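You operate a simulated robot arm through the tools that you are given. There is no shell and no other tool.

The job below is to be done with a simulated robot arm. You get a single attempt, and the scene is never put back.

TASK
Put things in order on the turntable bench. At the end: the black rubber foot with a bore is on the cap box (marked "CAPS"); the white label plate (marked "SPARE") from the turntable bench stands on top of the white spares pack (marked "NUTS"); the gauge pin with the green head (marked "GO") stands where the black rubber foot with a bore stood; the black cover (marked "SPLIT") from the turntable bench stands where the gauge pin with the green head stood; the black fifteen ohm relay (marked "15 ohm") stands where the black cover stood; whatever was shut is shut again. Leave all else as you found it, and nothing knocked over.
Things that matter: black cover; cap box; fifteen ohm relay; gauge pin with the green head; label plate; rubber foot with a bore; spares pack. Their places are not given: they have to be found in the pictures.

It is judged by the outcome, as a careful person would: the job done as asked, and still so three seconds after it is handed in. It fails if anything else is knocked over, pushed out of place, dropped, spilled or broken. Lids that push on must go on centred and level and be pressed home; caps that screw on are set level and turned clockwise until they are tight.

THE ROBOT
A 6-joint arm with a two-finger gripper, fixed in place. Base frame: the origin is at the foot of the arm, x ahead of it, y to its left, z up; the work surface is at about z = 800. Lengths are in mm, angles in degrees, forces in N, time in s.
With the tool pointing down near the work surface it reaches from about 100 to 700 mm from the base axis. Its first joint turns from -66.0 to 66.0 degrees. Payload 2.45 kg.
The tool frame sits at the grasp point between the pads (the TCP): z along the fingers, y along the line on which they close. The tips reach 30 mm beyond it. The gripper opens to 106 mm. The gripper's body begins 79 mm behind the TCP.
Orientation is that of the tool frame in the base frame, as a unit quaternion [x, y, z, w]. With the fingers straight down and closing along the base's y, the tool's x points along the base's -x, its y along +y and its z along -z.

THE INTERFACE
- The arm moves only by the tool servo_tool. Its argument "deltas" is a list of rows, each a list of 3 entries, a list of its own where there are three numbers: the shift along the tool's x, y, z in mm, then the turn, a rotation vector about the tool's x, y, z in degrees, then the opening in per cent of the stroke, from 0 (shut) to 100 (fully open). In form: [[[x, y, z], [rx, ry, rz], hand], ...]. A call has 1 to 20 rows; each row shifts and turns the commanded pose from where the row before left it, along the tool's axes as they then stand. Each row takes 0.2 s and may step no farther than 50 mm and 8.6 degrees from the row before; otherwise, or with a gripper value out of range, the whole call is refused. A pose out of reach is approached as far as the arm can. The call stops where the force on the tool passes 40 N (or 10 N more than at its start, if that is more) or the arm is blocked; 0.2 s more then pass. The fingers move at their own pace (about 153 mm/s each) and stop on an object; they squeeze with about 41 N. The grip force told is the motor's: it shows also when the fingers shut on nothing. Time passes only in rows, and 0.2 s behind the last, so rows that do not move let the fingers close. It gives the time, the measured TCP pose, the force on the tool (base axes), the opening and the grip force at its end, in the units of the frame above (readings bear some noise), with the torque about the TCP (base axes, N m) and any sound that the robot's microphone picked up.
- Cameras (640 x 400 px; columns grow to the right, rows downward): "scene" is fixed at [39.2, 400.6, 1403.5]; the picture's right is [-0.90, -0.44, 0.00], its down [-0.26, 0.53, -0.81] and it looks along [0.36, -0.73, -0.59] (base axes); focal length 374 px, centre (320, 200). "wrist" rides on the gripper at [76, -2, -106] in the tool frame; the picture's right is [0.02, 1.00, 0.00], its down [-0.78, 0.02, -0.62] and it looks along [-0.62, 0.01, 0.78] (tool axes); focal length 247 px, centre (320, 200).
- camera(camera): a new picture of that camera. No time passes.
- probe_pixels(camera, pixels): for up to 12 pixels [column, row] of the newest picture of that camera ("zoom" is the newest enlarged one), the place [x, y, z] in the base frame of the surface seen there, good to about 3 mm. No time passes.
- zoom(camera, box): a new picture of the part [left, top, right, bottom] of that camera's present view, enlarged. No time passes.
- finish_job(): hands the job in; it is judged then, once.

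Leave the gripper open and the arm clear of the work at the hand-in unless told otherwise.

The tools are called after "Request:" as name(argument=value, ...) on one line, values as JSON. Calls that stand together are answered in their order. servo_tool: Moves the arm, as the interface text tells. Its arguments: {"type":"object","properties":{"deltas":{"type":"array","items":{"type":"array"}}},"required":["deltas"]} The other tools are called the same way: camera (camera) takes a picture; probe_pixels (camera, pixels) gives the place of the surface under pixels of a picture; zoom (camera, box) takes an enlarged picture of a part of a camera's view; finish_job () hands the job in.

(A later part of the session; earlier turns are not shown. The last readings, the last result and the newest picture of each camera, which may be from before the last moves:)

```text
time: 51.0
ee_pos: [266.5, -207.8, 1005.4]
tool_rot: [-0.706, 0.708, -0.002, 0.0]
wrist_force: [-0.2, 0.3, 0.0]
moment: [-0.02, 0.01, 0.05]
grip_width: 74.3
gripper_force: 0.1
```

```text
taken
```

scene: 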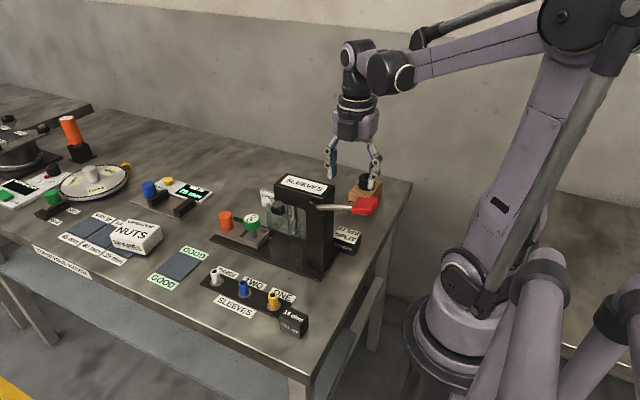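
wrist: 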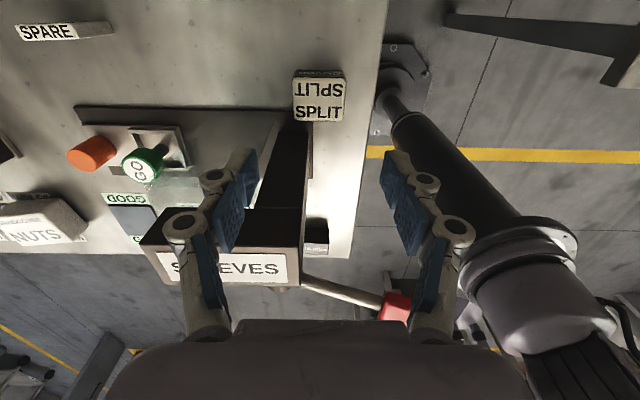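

Request:
probe_pixels(camera="wrist", pixels=[[296, 81], [342, 81], [342, 119], [296, 119], [319, 100], [320, 73], [285, 108], [300, 125]])

Request:
zoom(camera="wrist", box=[250, 50, 380, 150])

```text
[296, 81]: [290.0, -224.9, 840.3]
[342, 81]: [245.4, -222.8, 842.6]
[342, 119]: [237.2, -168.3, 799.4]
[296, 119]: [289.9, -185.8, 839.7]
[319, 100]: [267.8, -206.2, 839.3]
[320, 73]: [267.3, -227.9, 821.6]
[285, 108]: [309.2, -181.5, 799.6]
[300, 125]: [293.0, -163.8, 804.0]
```

```text
4.00 times, centred on (315, 100) of wrist
```

zoom: 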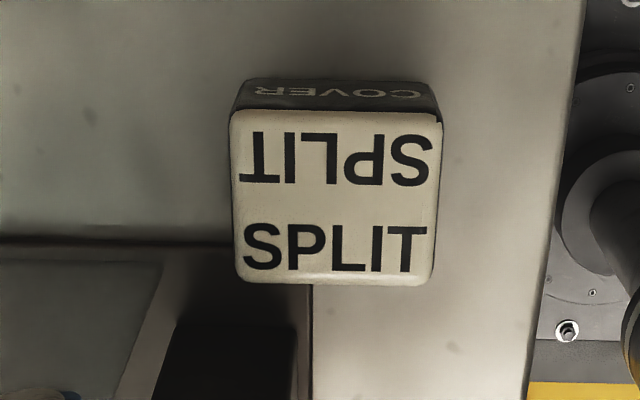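

The cover stands level, centred at about (267, -205), within about 4 mm of GO's old spot and clear of the plate. Next is the relay. I'll rise to 1120 to clear the handle, yaw back 90° so the fingers close along y, and move above the relay at (270, 39).

Request:
servo_tool(deltas=[[[0, 0, -38], [0, 0, 0], 70], [[0, 0, -38], [0, 0, 0], 70], [[0, 0, -38], [0, 0, 0], 70], [[0, 0, 0], [0, 0, 7.5], 70], [[0, 0, 0], [0, 0, 7.5], 70], [[0, 0, 0], [0, 0, 7.5], 70], [[0, 0, 0], [0, 0, 7.5], 70], [[0, 0, 0], [0, 0, 7.5], 70], [[0, 0, 0], [0, 0, 7.5], 70], [[0, 0, 0], [0, 0, 7.5], 70], [[0, 0, 0], [0, 0, 7.5], 70], [[0, 0, 0], [0, 0, 7.5], 70], [[0, 0, 0], [0, 0, 7.5], 60], [[0, 0, 0], [0, 0, 7.5], 50], [[0, 0, 0], [0, 0, 7.5], 50], [[-0.6, 49.4, 0], [0, 0, 0], 50], [[-0.6, 49.4, 0], [0, 0, 0], 50], [[-0.6, 49.4, 0], [0, 0, 0], 50], [[-0.6, 49.4, 0], [0, 0, 0], 50], [[-0.6, 49.4, 0], [0, 0, 0], 50]])

Request:
camera(camera="wrist")

Request:
camera(camera="scene")

```text
time: 55.2
ee_pos: [268.7, 38.6, 1121.8]
tool_rot: [-0.001, 1.0, 0.0, 0.0]
wrist_force: [1.0, -1.1, 0.0]
moment: [0.03, -0.01, 0.0]
grip_width: 53.0
gripper_force: 0.1
```

```text
taken
```

wrist: 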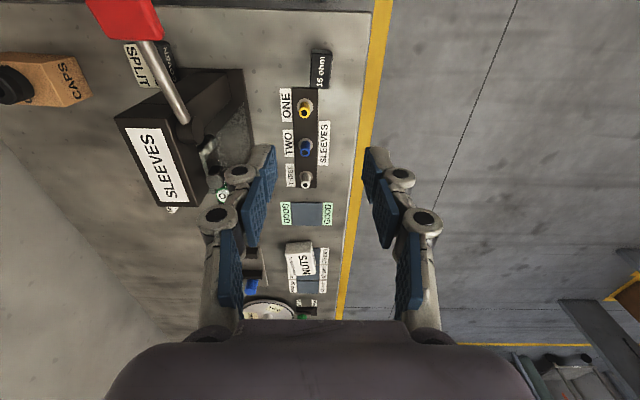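

```text
taken
```

scene: 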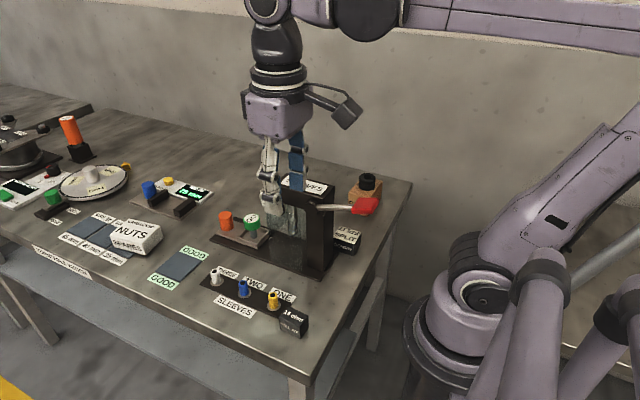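

Request:
zoom(camera="wrist", box=[270, 30, 370, 130])

Request:
probe_pixels(camera="zoom", pixels=[[275, 95], [372, 100], [262, 215], [362, 222], [280, 110], [365, 110], [275, 200], [355, 205], [320, 150], [385, 150]])

```text
4.00 times, centred on (320, 80) of wrist
```

zoom: 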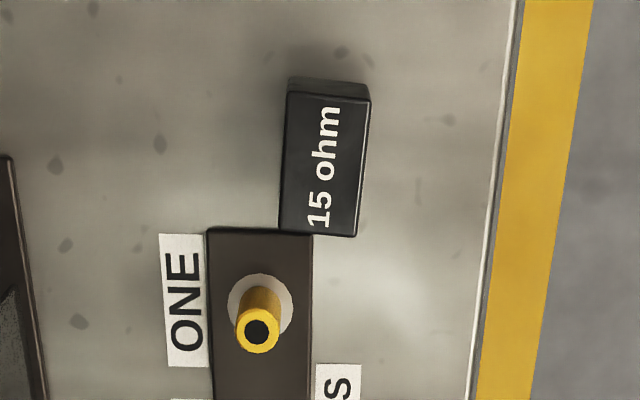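

```text
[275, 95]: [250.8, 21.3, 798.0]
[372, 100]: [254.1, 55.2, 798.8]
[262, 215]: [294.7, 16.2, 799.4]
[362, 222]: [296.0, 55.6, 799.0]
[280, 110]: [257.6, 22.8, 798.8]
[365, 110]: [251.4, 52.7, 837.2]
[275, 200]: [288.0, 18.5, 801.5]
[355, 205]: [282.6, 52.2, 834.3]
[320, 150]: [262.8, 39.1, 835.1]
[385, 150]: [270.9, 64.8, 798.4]
```

Request:
probe_pixels(camera="zoom", pixels=[[293, 100], [366, 105], [354, 231], [286, 226], [325, 165], [287, 160], [362, 165]])

```text
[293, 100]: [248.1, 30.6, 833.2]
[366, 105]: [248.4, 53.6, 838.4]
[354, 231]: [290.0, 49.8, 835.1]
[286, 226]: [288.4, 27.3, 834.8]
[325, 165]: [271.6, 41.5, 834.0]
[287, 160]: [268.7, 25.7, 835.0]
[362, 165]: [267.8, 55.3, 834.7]
```

Relay: centre (269, 40), yaw about -5°, top 836. I'll align the yaw and descend to z≈876, then check.

Request:
servo_tool(deltas=[[[1.5, 0.8, 0], [0, 0, 5], 50], [[0, 0, 44], [0, 0, 0], 50], [[0, 0, 44], [0, 0, 0], 50], [[0, 0, 44], [0, 0, 0], 50], [[0, 0, 44], [0, 0, 0], 50], [[0, 0, 44], [0, 0, 0], 50], [[0, 0, 24], [0, 0, 0], 50], [[0, 0, 0], [0, 0, 0], 50]])

Request:
camera(camera="wrist")

Request:
camera(camera="scene")

```text
time: 57.0
ee_pos: [270.5, 39.7, 875.1]
tool_rot: [0.044, 0.999, -0.001, 0.001]
wrist_force: [-0.3, 0.4, -1.1]
moment: [-0.01, -0.01, -0.01]
grip_width: 53.0
gripper_force: 0.0
```

```text
taken
```

wrist: 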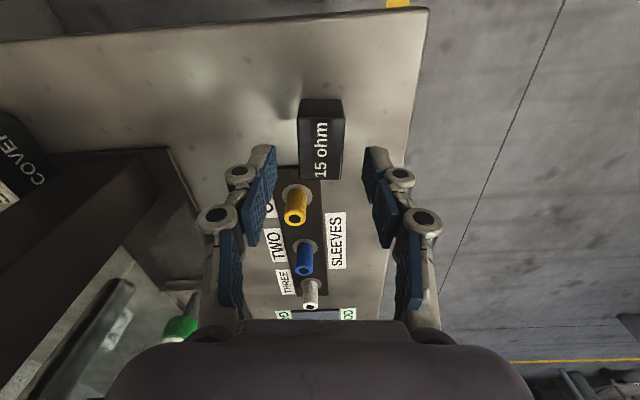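

```text
taken
```

scene: 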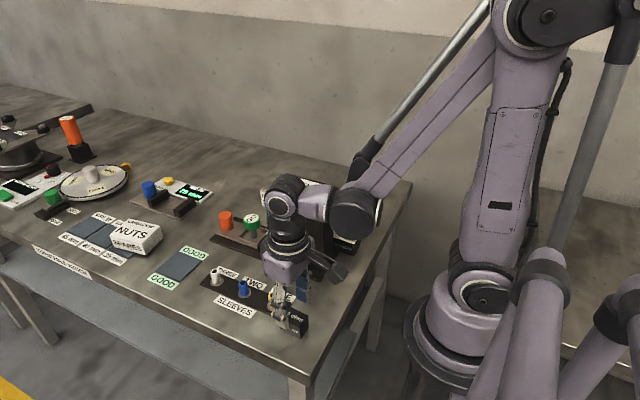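

The relay is centred and aligned. The handle is hidden behind the wrist here, so I'll probe how close the wrist parts are before descending 39 mm more.

Request:
probe_pixels(camera="scene", pixels=[[355, 210], [345, 225], [370, 222], [378, 200], [340, 245], [350, 240], [355, 258], [335, 270], [375, 190], [312, 205]])

Request:
zoom(camera="scene", box=[250, 150, 410, 350])

```text
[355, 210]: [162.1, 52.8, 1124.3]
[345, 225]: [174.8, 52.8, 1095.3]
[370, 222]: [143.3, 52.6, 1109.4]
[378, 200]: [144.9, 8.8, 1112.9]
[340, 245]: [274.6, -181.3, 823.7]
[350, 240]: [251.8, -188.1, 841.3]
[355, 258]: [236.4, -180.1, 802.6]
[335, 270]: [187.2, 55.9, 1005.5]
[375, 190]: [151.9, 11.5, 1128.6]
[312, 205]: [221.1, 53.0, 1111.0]
```

```text
2.00 times, centred on (330, 250) of scene
```

zoom: 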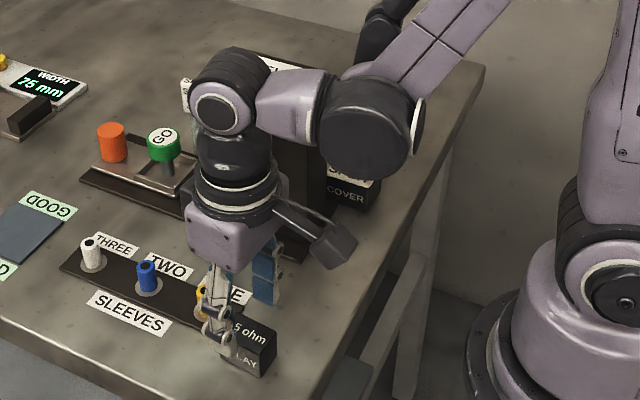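

The wrist parts stay at y>-10 and the handle is at y<-70, so it's clear. I'll descend to z≈836 and close on the relay.

Request:
servo_tool(deltas=[[[0, 0, 20], [0, 0, 0], 50], [[0, 0, 19.5], [0, 0, 0], 50], [[0, 0, 0], [0, 0, 0], 50], [[0, 0, 0], [0, 0, 0], 35], [[0, 0, 0], [0, 0, 0], 20], [[0, 0, 0], [0, 0, 0], 5], [[0, 0, 0], [0, 0, 0], 5], [[0, 0, 0], [0, 0, 0], 5]])

Request:
camera(camera="wrist")

Request:
zoom(camera="scene", box=[220, 250, 340, 350])

```text
time: 58.8
ee_pos: [271.0, 39.7, 836.2]
tool_rot: [0.044, 0.999, 0.0, 0.001]
wrist_force: [0.4, -0.2, -0.2]
moment: [0.02, 0.0, -0.01]
grip_width: 29.0
gripper_force: 40.7
```

```text
taken
```

wrist: 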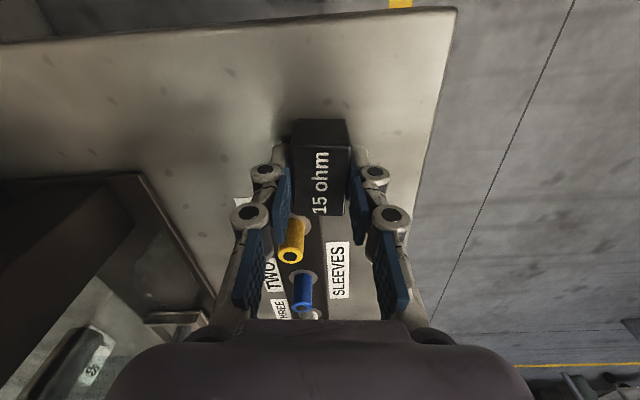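

```text
4.00 times, centred on (280, 300) of scene
```

zoom: 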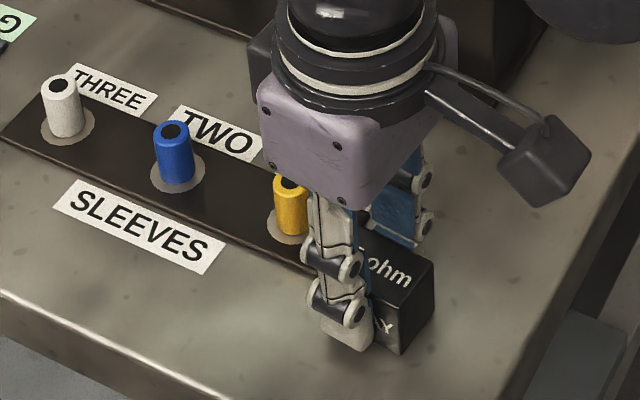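

The relay is gripped (29 mm). I'll lift 100 mm, square the yaw, and carry it along +x to above the pad at (569.5, 37).

Request:
servo_tool(deltas=[[[0, 0, -10], [0, 0, 0], 5], [[0, 0, -45], [0, 0, 0], 5], [[0, 0, -45], [0, 0, 0], 5], [[0, 0, 0], [0, 0, -5], 5], [[-42.9, -0.45, 0], [0, 0, 0], 5], [[-42.9, -0.45, 0], [0, 0, 0], 5], [[-42.9, -0.45, 0], [0, 0, 0], 5], [[-42.9, -0.45, 0], [0, 0, 0], 5], [[-42.9, -0.45, 0], [0, 0, 0], 5], [[-42.9, -0.45, 0], [0, 0, 0], 5], [[-42.9, -0.45, 0], [0, 0, 0], 5], [[0, 0, 0], [0, 0, 0], 5]])

Request:
camera(camera="wrist")

Request:
camera(camera="scene")

Request:
zoom(camera="wrist", box=[260, 80, 380, 240])

```text
time: 61.4
ee_pos: [570.9, 36.9, 936.0]
tool_rot: [0.0, 1.0, 0.0, 0.001]
wrist_force: [-0.6, 0.7, -1.0]
moment: [0.0, 0.04, 0.0]
grip_width: 28.8
gripper_force: 41.1
```

```text
taken
```

wrist: 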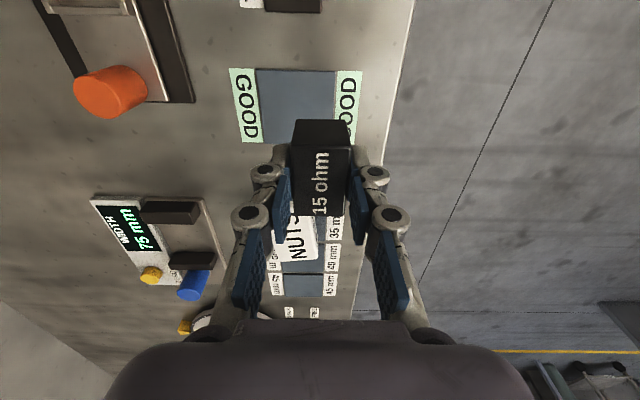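

```text
taken
```

scene: 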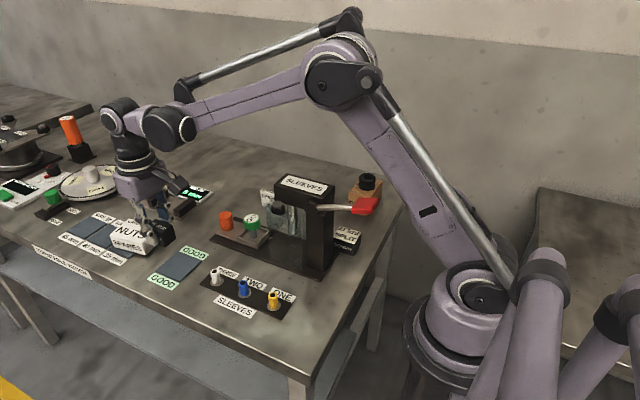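

```text
2.50 times, centred on (320, 160) of wrist
```

zoom: 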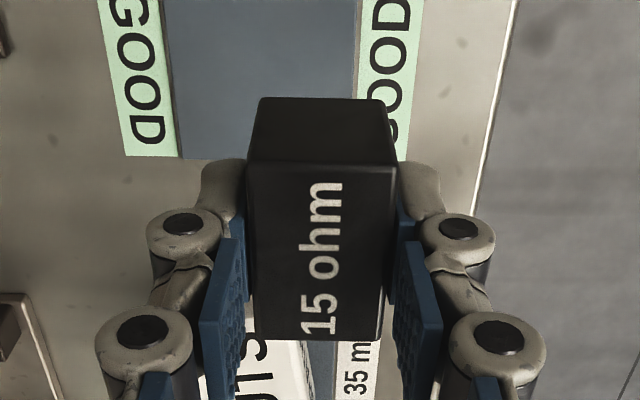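

I'll probe the pad's edges and height.

Request:
probe_pixels(camera="wrist", pixels=[[333, 76], [332, 110], [259, 74], [268, 140], [295, 76], [295, 110], [340, 80], [350, 80], [251, 90], [270, 100]])

Request:
probe_pixels(camera="scene", pixels=[[175, 262], [160, 270], [190, 255], [175, 278], [163, 281], [185, 272], [152, 273], [195, 266]])

```text
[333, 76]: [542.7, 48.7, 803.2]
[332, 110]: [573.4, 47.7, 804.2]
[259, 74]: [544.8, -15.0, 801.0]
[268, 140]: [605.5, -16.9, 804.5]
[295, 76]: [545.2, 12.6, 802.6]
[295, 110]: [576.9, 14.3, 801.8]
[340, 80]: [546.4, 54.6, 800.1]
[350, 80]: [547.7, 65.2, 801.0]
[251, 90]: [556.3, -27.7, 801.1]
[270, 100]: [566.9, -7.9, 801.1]
```

```text
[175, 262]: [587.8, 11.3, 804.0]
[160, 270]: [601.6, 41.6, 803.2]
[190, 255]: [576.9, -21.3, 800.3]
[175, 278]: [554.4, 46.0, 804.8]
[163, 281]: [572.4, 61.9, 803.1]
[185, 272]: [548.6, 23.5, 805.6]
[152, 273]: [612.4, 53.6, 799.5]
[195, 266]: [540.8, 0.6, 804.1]
```

The pad surface is at ≈803–804, so contact should come at tool z≈840. I'll lower to 845, then creep.

Request:
servo_tool(deltas=[[[0, 0, 40], [0, 0, 0], 5], [[0, 0, 40], [0, 0, 0], 5], [[0, 0, 11], [0, 0, 0], 5], [[0, 0, 0], [0, 0, 0], 5]])

Request:
servo_tool(deltas=[[[0, 0, 1.5], [0, 0, 0], 5], [[0, 0, 1.5], [0, 0, 0], 5], [[0, 0, 0], [0, 0, 0], 5]])

Request:
servo_tool(deltas=[[[0, 0, 1], [0, 0, 0], 5], [[0, 0, 0], [0, 0, 0], 5]])

```text
time: 62.4
ee_pos: [568.6, 36.2, 845.8]
tool_rot: [0.0, 1.0, 0.0, 0.0]
wrist_force: [-1.0, -0.3, -0.2]
moment: [-0.01, 0.0, -0.02]
grip_width: 28.8
gripper_force: 41.0
```

```text
time: 63.2
ee_pos: [568.9, 36.4, 842.7]
tool_rot: [0.0, 1.0, 0.0, 0.001]
wrist_force: [0.5, -0.5, -0.2]
moment: [0.02, 0.01, 0.04]
grip_width: 29.1
gripper_force: 41.3
```

```text
time: 63.8
ee_pos: [568.2, 37.8, 842.5]
tool_rot: [0.0, 1.0, 0.0, 0.002]
wrist_force: [0.0, -0.4, -0.2]
moment: [-0.02, 0.01, -0.01]
grip_width: 28.9
gripper_force: 40.9
```

Request:
servo_tool(deltas=[[[0, 0, 0.8], [0, 0, 0], 5], [[0, 0, 0], [0, 0, 0], 5]])

Request:
servo_tool(deltas=[[[0, 0, 0.6], [0, 0, 0], 5], [[0, 0, 0], [0, 0, 0], 5]])

```text
time: 64.4
ee_pos: [568.4, 37.0, 841.3]
tool_rot: [0.0, 1.0, -0.001, 0.001]
wrist_force: [0.2, -0.5, -0.2]
moment: [0.0, 0.01, -0.01]
grip_width: 28.9
gripper_force: 41.2
```

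```text
time: 65.0
ee_pos: [569.7, 36.5, 840.5]
tool_rot: [0.0, 1.0, 0.0, 0.001]
wrist_force: [0.5, 1.1, -0.7]
moment: [0.01, -0.02, 0.0]
grip_width: 28.9
gripper_force: 41.6
```

Request:
servo_tool(deltas=[[[0, 0, 0.6], [0, 0, 0], 5], [[0, 0, 0], [0, 0, 0], 5]])

Request:
servo_tool(deltas=[[[0, 0, 0.5], [0, 0, 0], 5], [[0, 0, 0], [0, 0, 0], 5]])

Request:
zoom(camera="scene", box=[110, 210, 220, 300])

```text
time: 65.6
ee_pos: [570.0, 36.9, 840.8]
tool_rot: [0.0, 1.0, 0.0, 0.002]
wrist_force: [4.4, 0.7, 16.4]
moment: [-0.03, 0.05, 0.03]
grip_width: 28.7
gripper_force: 41.0
```

```text
time: 66.2
ee_pos: [569.2, 37.6, 839.9]
tool_rot: [0.0, 1.0, 0.001, 0.001]
wrist_force: [2.6, 0.4, 35.6]
moment: [0.04, -0.03, -0.03]
grip_width: 29.0
gripper_force: 41.2
```

```text
4.44 times, centred on (165, 255) of scene
```

zoom: 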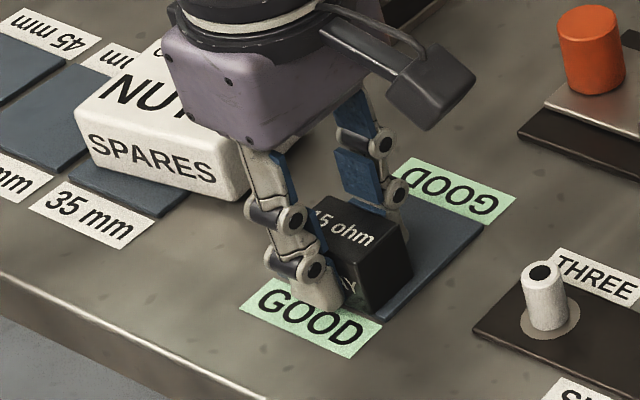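

The relay is flat on the pad (35 N, no torque). I'll ease off, release, and rise.

Request:
servo_tool(deltas=[[[0, 0, -0.8], [0, 0, 0], 5], [[0, 0, 0], [0, 0, 0], 35], [[0, 0, 0], [0, 0, 0], 50], [[0, 0, 0], [0, 0, 0], 50], [[0, 0, -15], [0, 0, 0], 50], [[0, 0, -45], [0, 0, 0], 50], [[0, 0, -45], [0, 0, 0], 50], [[0, 0, -25], [0, 0, 0], 50], [[0, 0, 0], [0, 0, 0], 50]])

Request:
camera(camera="wrist")

Request:
zoom(camera="scene", box=[110, 190, 230, 300])

```text
time: 68.2
ee_pos: [568.7, 37.2, 969.9]
tool_rot: [0.0, 1.0, 0.0, 0.001]
wrist_force: [-0.4, -0.2, 0.5]
moment: [0.02, 0.0, 0.0]
grip_width: 53.2
gripper_force: 0.1
```

```text
taken
```

wrist: 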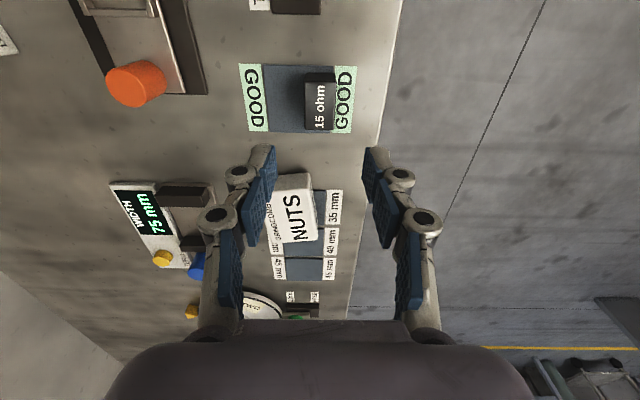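

```text
3.64 times, centred on (170, 245) of scene
```

zoom: 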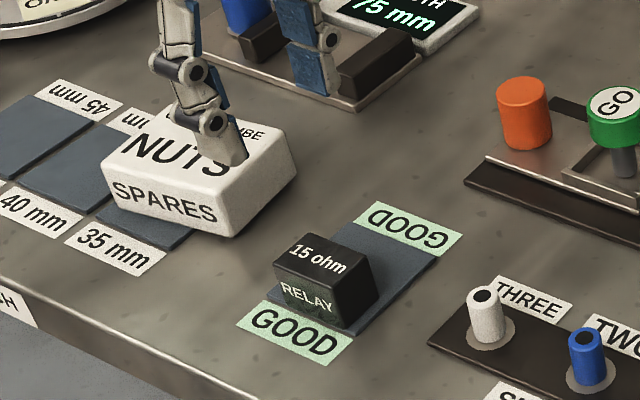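

The relay stands on the pad. I'll probe NUTS from here to fix its pose for the label plate.

Request:
zoom(camera="wrist", box=[250, 160, 350, 260])

Request:
probe_pixels(camera="zoom", pixels=[[320, 200], [230, 120], [295, 120], [200, 320], [330, 310], [250, 330], [300, 280], [240, 170], [270, 250]])

```text
4.00 times, centred on (300, 210) of wrist
```

zoom: 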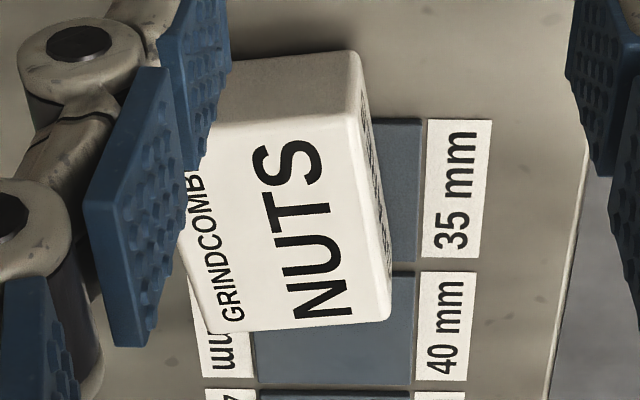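

```text
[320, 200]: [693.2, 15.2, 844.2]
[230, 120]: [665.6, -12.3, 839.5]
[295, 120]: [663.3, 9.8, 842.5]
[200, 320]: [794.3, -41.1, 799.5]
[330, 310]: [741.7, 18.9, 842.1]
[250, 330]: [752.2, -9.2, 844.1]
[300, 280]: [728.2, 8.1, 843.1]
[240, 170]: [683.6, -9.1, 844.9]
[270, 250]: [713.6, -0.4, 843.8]
```

NUTS: centre ≈(706, 0), top ≈843.5. Now I'll move above the SPARE plate at (510, -262) with the fingers closing along y.

Request:
servo_tool(deltas=[[[8.47, -42.74, 0], [0, 0, 0], 50], [[8.47, -42.74, 0], [0, 0, 0], 50], [[8.47, -42.74, 0], [0, 0, 0], 50], [[8.47, -42.74, 0], [0, 0, 0], 50], [[8.47, -42.74, 0], [0, 0, 0], 50], [[8.47, -42.74, 0], [0, 0, 0], 50], [[8.47, -42.74, 0], [0, 0, 0], 45], [[0, 0, 0], [0, 0, 0], 45]])

Request:
camera(camera="wrist")

Request:
zoom(camera="wrist", box=[270, 60, 370, 160])

Request:
camera(camera="scene")

```text
time: 70.0
ee_pos: [509.5, -261.6, 969.9]
tool_rot: [-0.001, 1.0, 0.0, 0.001]
wrist_force: [0.2, -0.4, -0.4]
moment: [-0.01, 0.01, 0.0]
grip_width: 47.9
gripper_force: 0.0
```

```text
taken
```

wrist: 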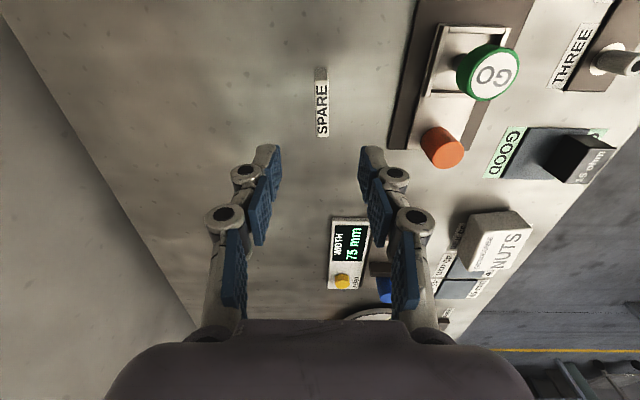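

```text
4.00 times, centred on (320, 110) of wrist
```

zoom: 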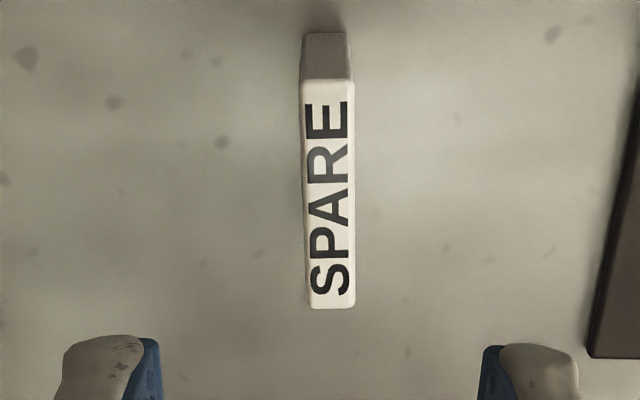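

```text
taken
```

scene: 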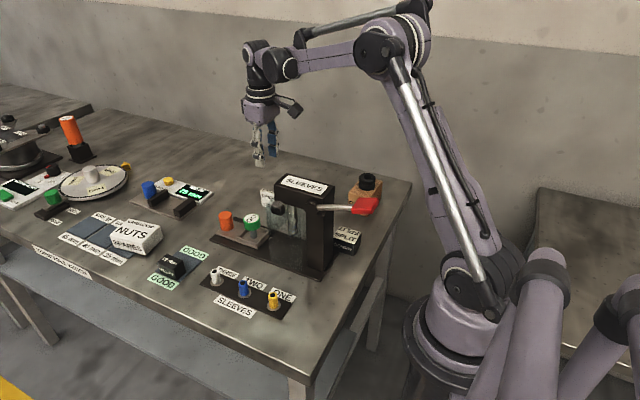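

Request:
probe_pixels(camera="zoom", pixels=[[308, 88], [347, 88], [350, 302], [315, 302], [328, 195], [304, 195], [353, 195], [326, 55], [326, 35]])

```text
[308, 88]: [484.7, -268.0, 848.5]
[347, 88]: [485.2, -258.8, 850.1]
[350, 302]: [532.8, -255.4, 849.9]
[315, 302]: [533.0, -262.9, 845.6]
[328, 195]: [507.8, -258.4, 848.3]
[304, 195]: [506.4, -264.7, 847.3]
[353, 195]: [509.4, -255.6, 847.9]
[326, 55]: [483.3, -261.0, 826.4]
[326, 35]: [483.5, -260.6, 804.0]
```

SPARE: centre (509, -261), about 12 mm thick, yaw about +3°, top 849. I'll align and descend to z≈838, then close.

Request:
servo_tool(deltas=[[[0.8, 0.7, 0], [0, 0, -3], 45], [[0, 0, 44], [0, 0, 0], 45], [[0, 0, 44], [0, 0, 0], 45], [[0, 0, 30], [0, 0, 0], 45], [[0, 0, 13.5], [0, 0, 0], 45], [[0, 0, 0], [0, 0, 0], 45]])

Request:
camera(camera="wrist")

```text
time: 71.4
ee_pos: [511.4, -261.6, 837.8]
tool_rot: [-0.026, 1.0, 0.0, 0.002]
wrist_force: [0.1, -1.7, -0.6]
moment: [0.0, -0.03, 0.02]
grip_width: 47.6
gripper_force: 0.1
```

```text
taken
```

wrist: 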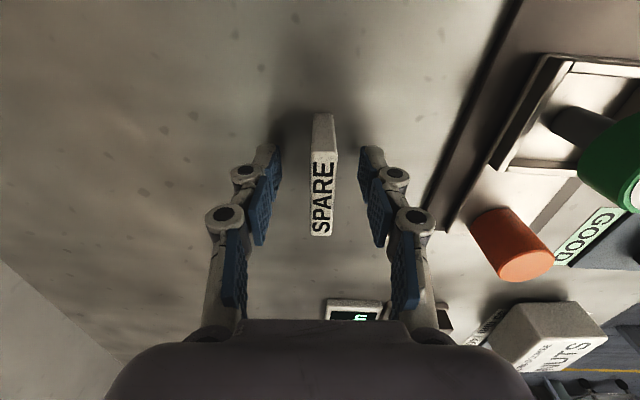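

The plate is centred between the pads. I'll close.

Request:
servo_tool(deltas=[[[0, 0, 0], [0, 0, 0], 30], [[0, 0, 0], [0, 0, 0], 18], [[0, 0, 0], [0, 0, 0], 10], [[0, 0, 0], [0, 0, 0], 0], [[0, 0, 0], [0, 0, 0], 0], [[0, 0, 0], [0, 0, 0], 0]])

Request:
camera(camera="wrist")

Request:
zoom(camera="scene", box=[210, 120, 330, 220])

```text
time: 72.8
ee_pos: [511.6, -261.6, 838.5]
tool_rot: [-0.026, 1.0, 0.0, 0.001]
wrist_force: [0.5, -0.6, -0.1]
moment: [-0.01, -0.02, -0.03]
grip_width: 10.9
gripper_force: 38.2
```

```text
taken
```

wrist: 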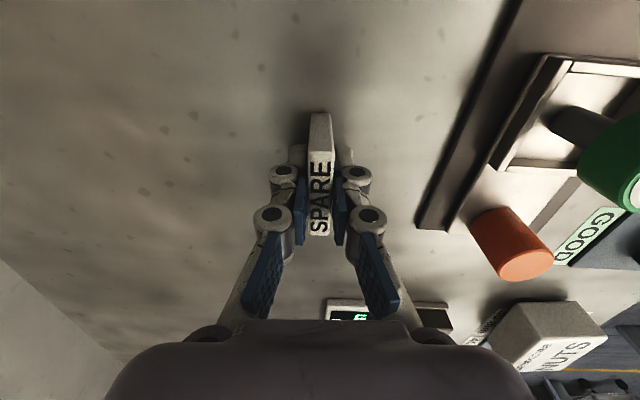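

```text
4.00 times, centred on (270, 170) of scene
```

zoom: 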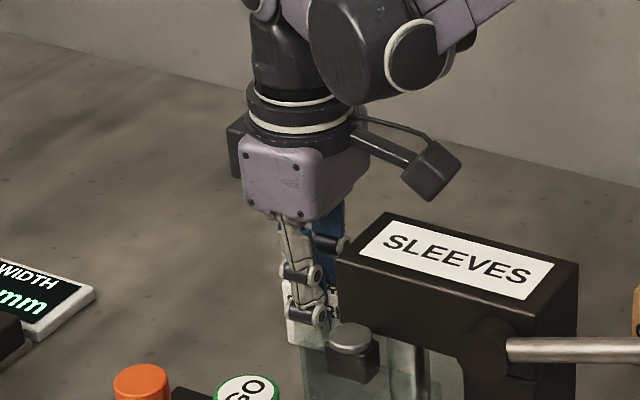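

The plate is gripped (10.9 mm). I'll lift 130 mm and carry it to above NUTS at (702, -1).

Request:
servo_tool(deltas=[[[0, 0, -10], [0, 0, 0], 0], [[0, 0, -40], [0, 0, 0], 0], [[0, 0, -40], [0, 0, 0], 0], [[0, 0, -40], [0, 0, 0], 0], [[0, 0, 0], [0, 0, 3], 0], [[-27.55, 37.2, 0], [0, 0, 0], 0], [[-27.55, 37.2, 0], [0, 0, 0], 0], [[-27.55, 37.2, 0], [0, 0, 0], 0], [[-27.55, 37.2, 0], [0, 0, 0], 0], [[-27.55, 37.2, 0], [0, 0, 0], 0], [[-27.55, 37.2, 0], [0, 0, 0], 0], [[-27.55, 37.1, 0], [0, 0, 0], 0], [[0, 0, 0], [0, 0, -8.3], 0], [[0, 0, 0], [0, 0, -4], 0], [[0, 0, 0], [0, 0, 0], 0]])

Request:
camera(camera="wrist")

Request:
camera(camera="scene")

```text
time: 76.0
ee_pos: [681.2, -0.9, 963.9]
tool_rot: [-0.108, 0.994, 0.0, 0.002]
wrist_force: [0.2, -1.1, -0.4]
moment: [-0.01, -0.02, -0.01]
grip_width: 10.6
gripper_force: 38.2
out of reach, approached as far as the arm can: row 12
```

```text
taken
```

wrist: 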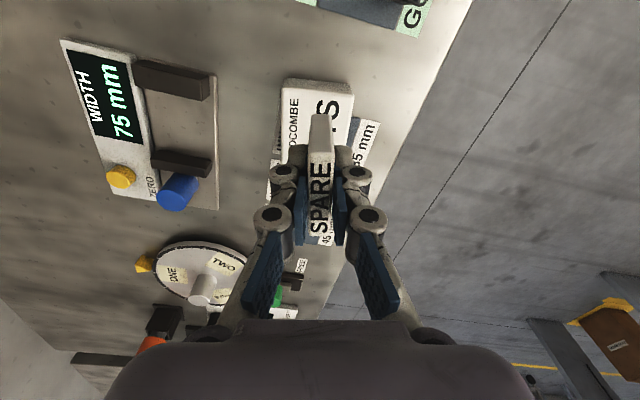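

```text
taken
```

scene: 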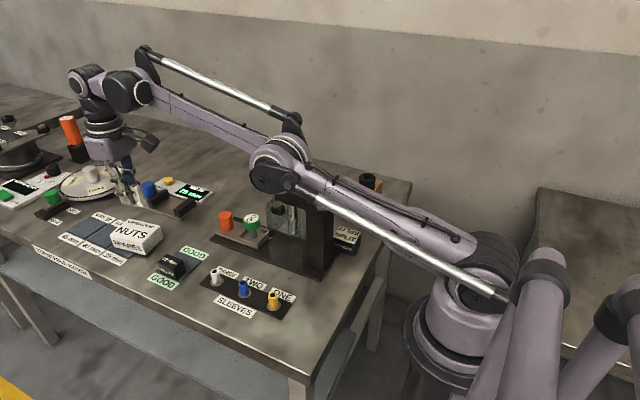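

The arm couldn't fully reach x=702 at this height and stopped at x=681, with the elbow stretched low. Reach is better lower down, where the arm bends more. Before continuing I'll probe the upper arm's position relative to the press handle.

Request:
probe_pixels(camera="scene", pixels=[[280, 180], [350, 205], [400, 225], [400, 205], [430, 225], [350, 190], [330, 175], [320, 215], [375, 182], [480, 240], [290, 150], [270, 190]])

Request:
zoom(camera="scene", box=[240, 120, 440, 280])

Request:
zoom(camera="scene", box=[50, 60, 210, 270])

```text
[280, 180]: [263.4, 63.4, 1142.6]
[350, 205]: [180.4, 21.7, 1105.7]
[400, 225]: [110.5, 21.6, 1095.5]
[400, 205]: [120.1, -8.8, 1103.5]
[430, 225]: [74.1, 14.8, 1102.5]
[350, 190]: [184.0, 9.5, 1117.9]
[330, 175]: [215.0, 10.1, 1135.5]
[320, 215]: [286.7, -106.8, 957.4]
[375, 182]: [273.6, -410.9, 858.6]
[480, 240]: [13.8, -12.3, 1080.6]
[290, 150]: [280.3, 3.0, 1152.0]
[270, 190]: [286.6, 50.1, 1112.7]
```

```text
2.50 times, centred on (340, 200) of scene
```

zoom: 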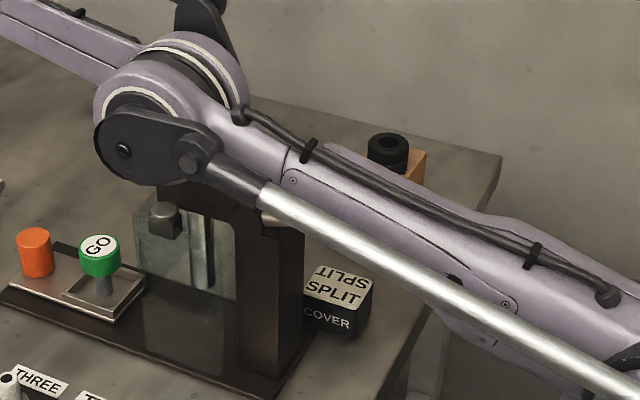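

```text
1.90 times, centred on (130, 165) of scene
```

zoom: 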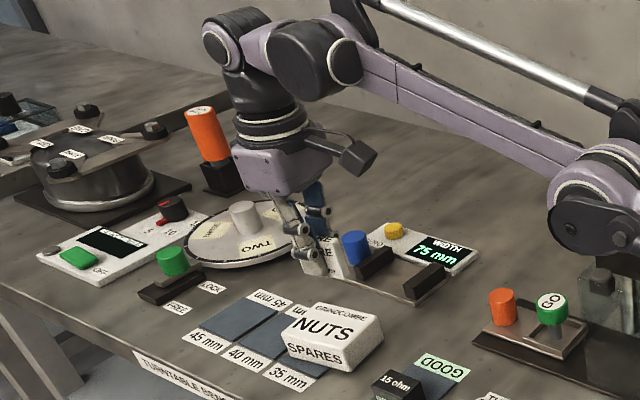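

The upper arm lies at y>-45 and above z≈1050, clear of the handle, and no force shows. I'll lower toward z≈890, still above NUTS, where reach should improve, and see how far out the tool gets.

Request:
servo_tool(deltas=[[[0, 0, 20], [0, 0, 0], 0], [[0, 0, 20], [0, 0, 0], 0], [[0, 0, 18], [0, 0, 0], 0], [[0, 0, 15], [0, 0, 0], 0], [[0, 0, 0], [0, 0, 0], 0]])

Request:
camera(camera="wrist")

Request:
camera(camera="scene")

```text
time: 77.2
ee_pos: [683.2, -1.1, 890.4]
tool_rot: [-0.107, 0.994, 0.0, 0.001]
wrist_force: [-0.1, -0.5, 0.4]
moment: [0.01, -0.01, -0.01]
grip_width: 10.6
gripper_force: 38.2
```

```text
taken
```

wrist: 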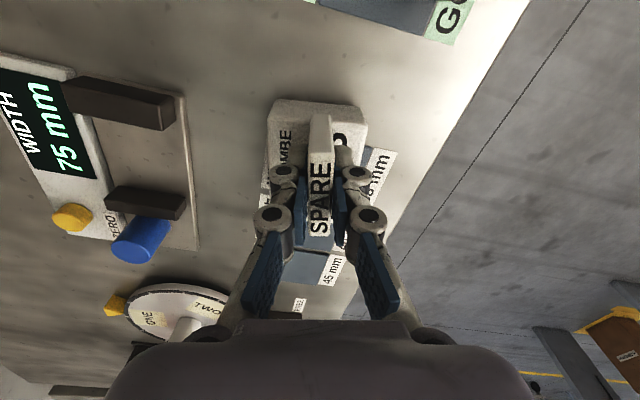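

```text
taken
```

scene: 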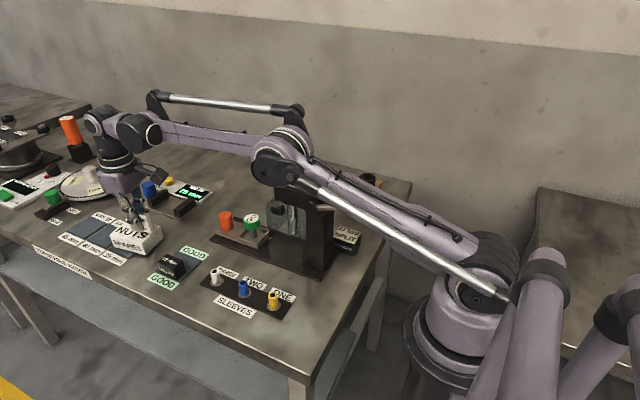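

The command was clamped at x≈683. Now, lower down, I'll extend 18 mm further along +x.

Request:
servo_tool(deltas=[[[-5.86, -1.28, 0], [0, 0, 0], 0], [[-5.86, -1.28, 0], [0, 0, 0], 0], [[-5.86, -1.28, 0], [0, 0, 0], 0], [[0, 0, 0], [0, 0, 0], 0]])

Request:
camera(camera="wrist")

Request:
zoom(camera="scene", box=[90, 170, 190, 270])

```text
time: 78.2
ee_pos: [693.5, 0.1, 891.7]
tool_rot: [-0.107, 0.994, 0.001, 0.001]
wrist_force: [-0.5, 0.0, 0.0]
moment: [0.01, 0.01, -0.03]
grip_width: 10.7
gripper_force: 38.0
out of reach, approached as far as the arm can: row 3
```

```text
taken
```

wrist: 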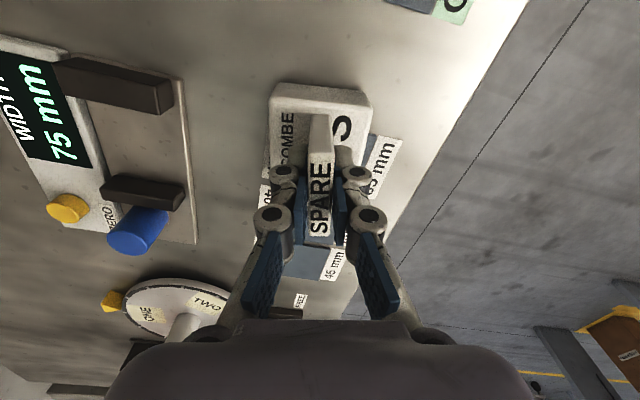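

```text
4.00 times, centred on (140, 220) of scene
```

zoom: 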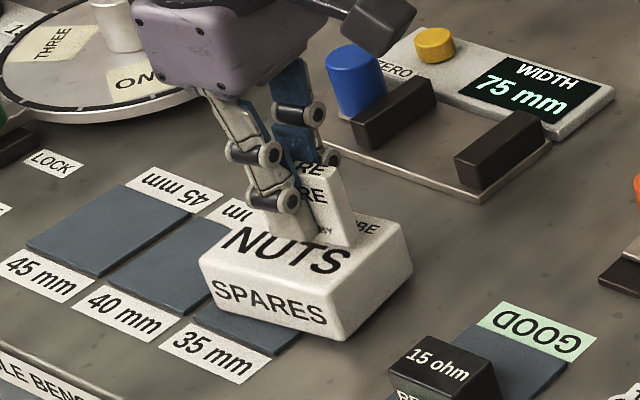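

The tool reaches x≈693.5, so the plate's near end should sit a few mm inside the NUTS top. I'll check that.

Request:
zoom(camera="wrist", box=[260, 70, 380, 170])

Request:
probe_pixels(camera="wrist", pixels=[[320, 88], [320, 100], [320, 110], [320, 118], [320, 128], [320, 145], [272, 110], [370, 115], [300, 108], [345, 108], [300, 88], [345, 92]])

```text
4.00 times, centred on (320, 120) of wrist
```

zoom: 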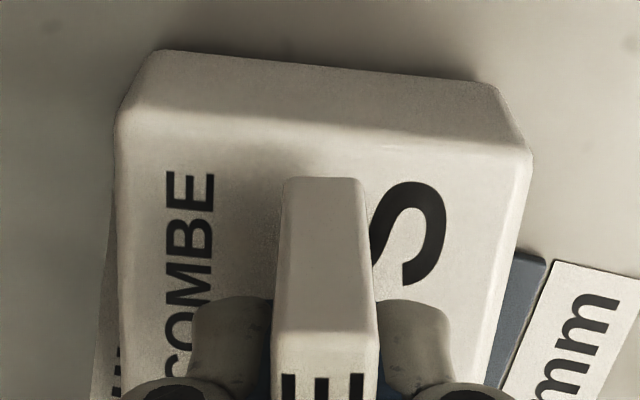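

```text
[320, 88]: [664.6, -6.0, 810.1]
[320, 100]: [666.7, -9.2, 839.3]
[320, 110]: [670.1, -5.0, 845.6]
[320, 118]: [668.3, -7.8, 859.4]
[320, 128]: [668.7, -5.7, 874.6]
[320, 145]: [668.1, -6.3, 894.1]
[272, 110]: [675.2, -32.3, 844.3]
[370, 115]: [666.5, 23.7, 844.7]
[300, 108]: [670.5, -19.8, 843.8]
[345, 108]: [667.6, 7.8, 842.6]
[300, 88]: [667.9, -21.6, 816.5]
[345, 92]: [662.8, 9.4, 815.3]
```

The plate's near end (x≈668.5) is about 4 mm inside the pack's near face (664.6), and it's centred across the width. I'll lower gently, adding a couple of mm outward as the reach allows.

Request:
servo_tool(deltas=[[[0, 0, 3], [0, 0, 0], 0], [[0, 0, 2], [0, 0, 0], 0], [[-2, -0.4, 0], [0, 0, 0], 0], [[0, 0, 0], [0, 0, 0], 0]])

Request:
servo_tool(deltas=[[[0, 0, 1], [0, 0, 0], 0], [[0, 0, 0], [0, 0, 0], 0]])

```text
time: 79.2
ee_pos: [695.9, -1.6, 886.2]
tool_rot: [-0.108, 0.994, 0.0, 0.001]
wrist_force: [-0.2, -0.1, 0.2]
moment: [-0.01, 0.0, 0.02]
grip_width: 10.8
gripper_force: 38.5
```

```text
time: 79.8
ee_pos: [695.6, -2.1, 886.1]
tool_rot: [-0.107, 0.994, 0.001, 0.001]
wrist_force: [0.0, -1.0, -0.2]
moment: [0.0, -0.02, 0.02]
grip_width: 10.9
gripper_force: 38.4
```

Request:
servo_tool(deltas=[[[0, 0, 1], [0, 0, 0], 0], [[0, 0, 0], [0, 0, 0], 0]])

Request:
servo_tool(deltas=[[[0, 0, 0.8], [0, 0, 0], 0], [[0, 0, 0], [0, 0, 0], 0]])

```text
time: 80.4
ee_pos: [695.9, -0.9, 883.5]
tool_rot: [-0.108, 0.994, 0.001, 0.001]
wrist_force: [-0.7, -0.6, -0.4]
moment: [-0.02, 0.02, 0.02]
grip_width: 10.8
gripper_force: 37.8
```

```text
time: 81.0
ee_pos: [695.0, 0.3, 883.6]
tool_rot: [-0.107, 0.994, 0.0, 0.001]
wrist_force: [0.1, -0.1, -0.5]
moment: [0.02, -0.04, 0.02]
grip_width: 10.8
gripper_force: 38.3
```

Request:
servo_tool(deltas=[[[0, 0, 0.7], [0, 0, 0], 0], [[0, 0, 0], [0, 0, 0], 0]])

Request:
servo_tool(deltas=[[[0, 0, 0.6], [0, 0, 0], 0], [[0, 0, 0], [0, 0, 0], 0]])

```text
time: 81.6
ee_pos: [695.7, 0.6, 883.2]
tool_rot: [-0.107, 0.994, 0.0, 0.001]
wrist_force: [0.2, -0.1, -0.7]
moment: [0.03, 0.01, 0.01]
grip_width: 10.8
gripper_force: 38.0
```

```text
time: 82.2
ee_pos: [696.1, -0.9, 882.3]
tool_rot: [-0.108, 0.994, 0.0, 0.001]
wrist_force: [-0.3, 0.0, -1.0]
moment: [0.06, -0.03, 0.02]
grip_width: 10.9
gripper_force: 38.2
```

Request:
servo_tool(deltas=[[[0, 0, 0.6], [0, 0, 0], 0], [[0, 0, 0], [0, 0, 0], 0]])

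Request:
servo_tool(deltas=[[[0, 0, 0.5], [0, 0, 0], 0], [[0, 0, 0], [0, 0, 0], 0]])

Request:
zoom(camera="scene", box=[100, 190, 170, 260])

```text
time: 82.8
ee_pos: [695.8, -0.2, 881.6]
tool_rot: [-0.108, 0.994, 0.0, 0.001]
wrist_force: [0.4, -0.8, 1.3]
moment: [-0.01, -0.07, -0.02]
grip_width: 10.9
gripper_force: 38.3
```

```text
time: 83.4
ee_pos: [696.2, -0.7, 881.9]
tool_rot: [-0.108, 0.994, 0.0, 0.001]
wrist_force: [-0.4, -0.6, 9.4]
moment: [-0.04, -0.09, -0.01]
grip_width: 10.7
gripper_force: 37.8
```

```text
5.71 times, centred on (135, 225) of scene
```

zoom: 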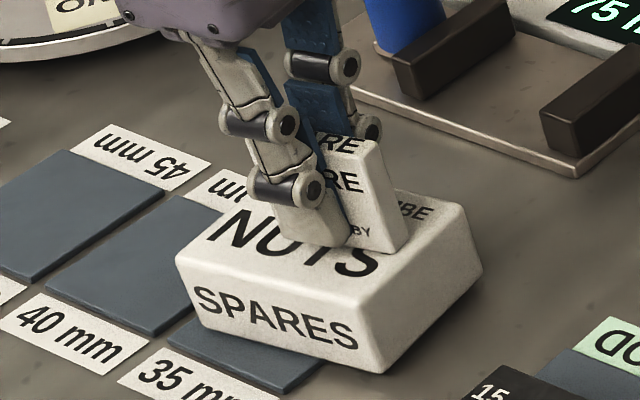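

The plate is seated (9 N). I'll open gradually and check it stays upright before rising.

Request:
servo_tool(deltas=[[[0, 0, 0.2], [0, 0, 0], 0], [[0, 0, 0], [0, 0, 0], 16], [[0, 0, 0], [0, 0, 0], 24], [[0, 0, 0], [0, 0, 0], 35], [[0, 0, 0], [0, 0, 0], 35]])

Request:
camera(camera="wrist")

Request:
zoom(camera="scene", box=[100, 190, 170, 260])

```text
time: 84.6
ee_pos: [696.1, -0.1, 881.5]
tool_rot: [-0.107, 0.994, 0.0, 0.001]
wrist_force: [0.0, 0.7, -0.1]
moment: [0.01, 0.01, -0.02]
grip_width: 36.9
gripper_force: 0.0
```

```text
taken
```

wrist: 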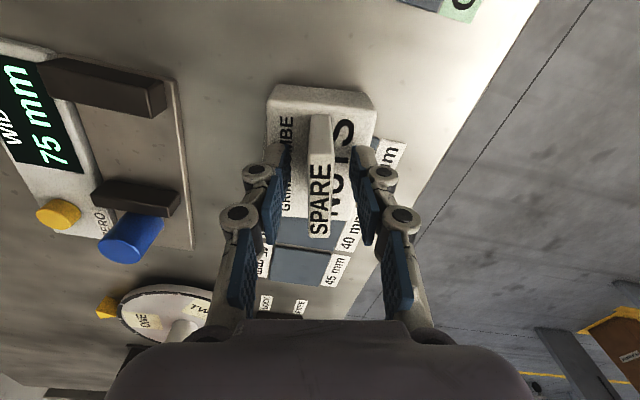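

```text
5.71 times, centred on (135, 225) of scene
```

zoom: 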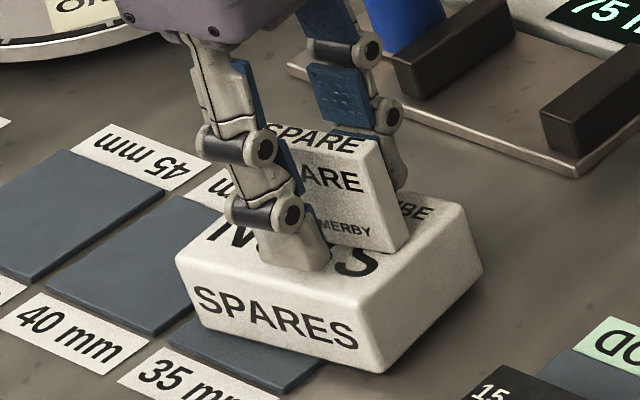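

The plate stands upright on NUTS. I'll rise while easing back along the plate's own axis, since reach shrinks with height, then retreat.

Request:
servo_tool(deltas=[[[2, 0, -8], [0, 0, 0], 35], [[3, 0, -10], [0, 0, 0], 35], [[3, 0, -12], [0, 0, 0], 35], [[4, 0, -15], [0, 0, 0], 35], [[4, 0, -15], [0, 0, 0], 45], [[6, 0, -20], [0, 0, 0], 60], [[20, 4.3, -20], [0, 0, 0], 80], [[35, 7.6, -20], [0, 0, 0], 100], [[35, 7.6, -20], [0, 0, 0], 100], [[35, 7.6, -20], [0, 0, 0], 100], [[35, 7.6, -20], [0, 0, 0], 100], [[0, 0, 0], [0, 0, 0], 100]])

Request:
camera(camera="wrist")

Request:
camera(camera="scene")

```text
time: 87.2
ee_pos: [511.3, -6.7, 1060.9]
tool_rot: [-0.107, 0.994, 0.0, 0.002]
wrist_force: [-0.1, 0.2, -0.4]
moment: [0.0, 0.01, 0.01]
grip_width: 106.1
gripper_force: 0.1
```

```text
taken
```

wrist: 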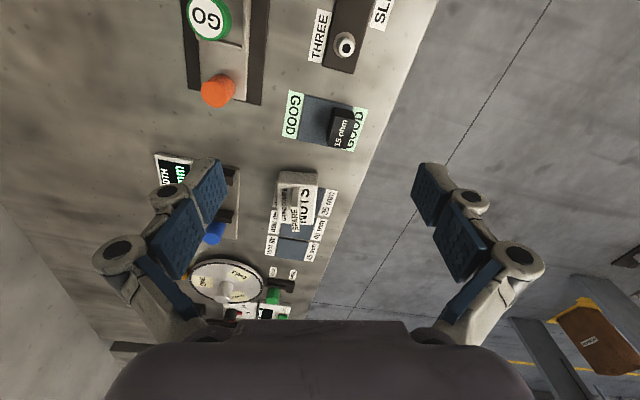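

```text
taken
```

scene: 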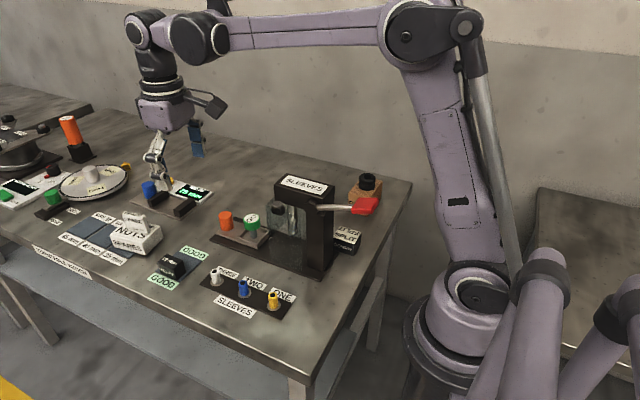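

Everything looks placed. I'll inspect each item up close before handing in.

Request:
zoom(camera="scene", box=[90, 190, 210, 290])

Request:
zoom(camera="scene", box=[200, 150, 400, 300])

Request:
zoom(camera="scene", box=[0, 90, 220, 230])

Request:
zoom(camera="wrist", box=[250, 150, 370, 270])

```text
4.00 times, centred on (150, 240) of scene
```

zoom: 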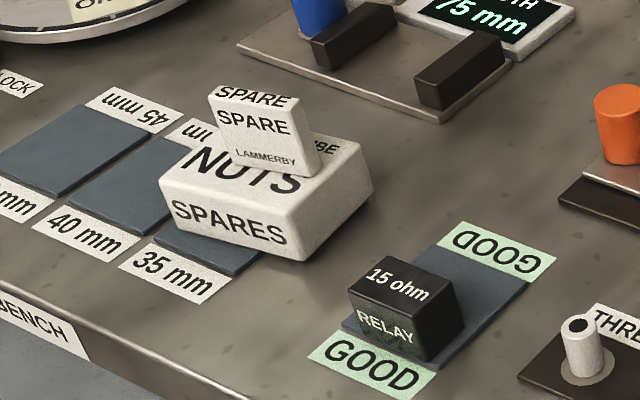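

```text
2.67 times, centred on (300, 225) of scene
```

zoom: 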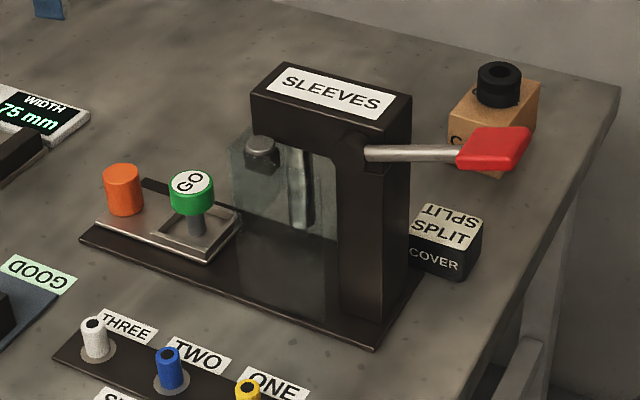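

```text
2.86 times, centred on (110, 160) of scene
```

zoom: 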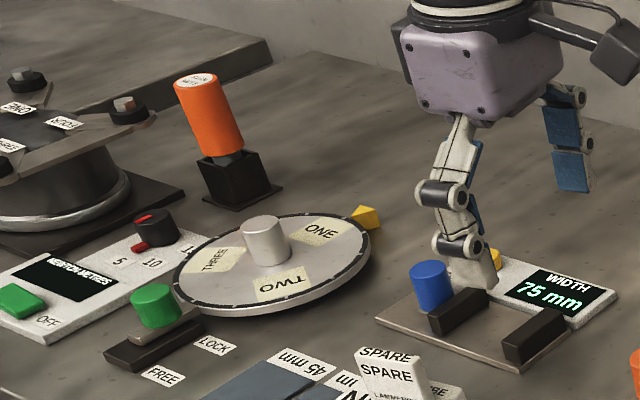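

```text
3.33 times, centred on (310, 210) of wrist
```

zoom: 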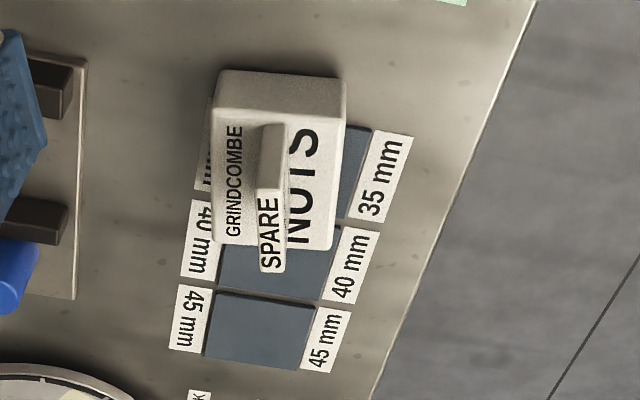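

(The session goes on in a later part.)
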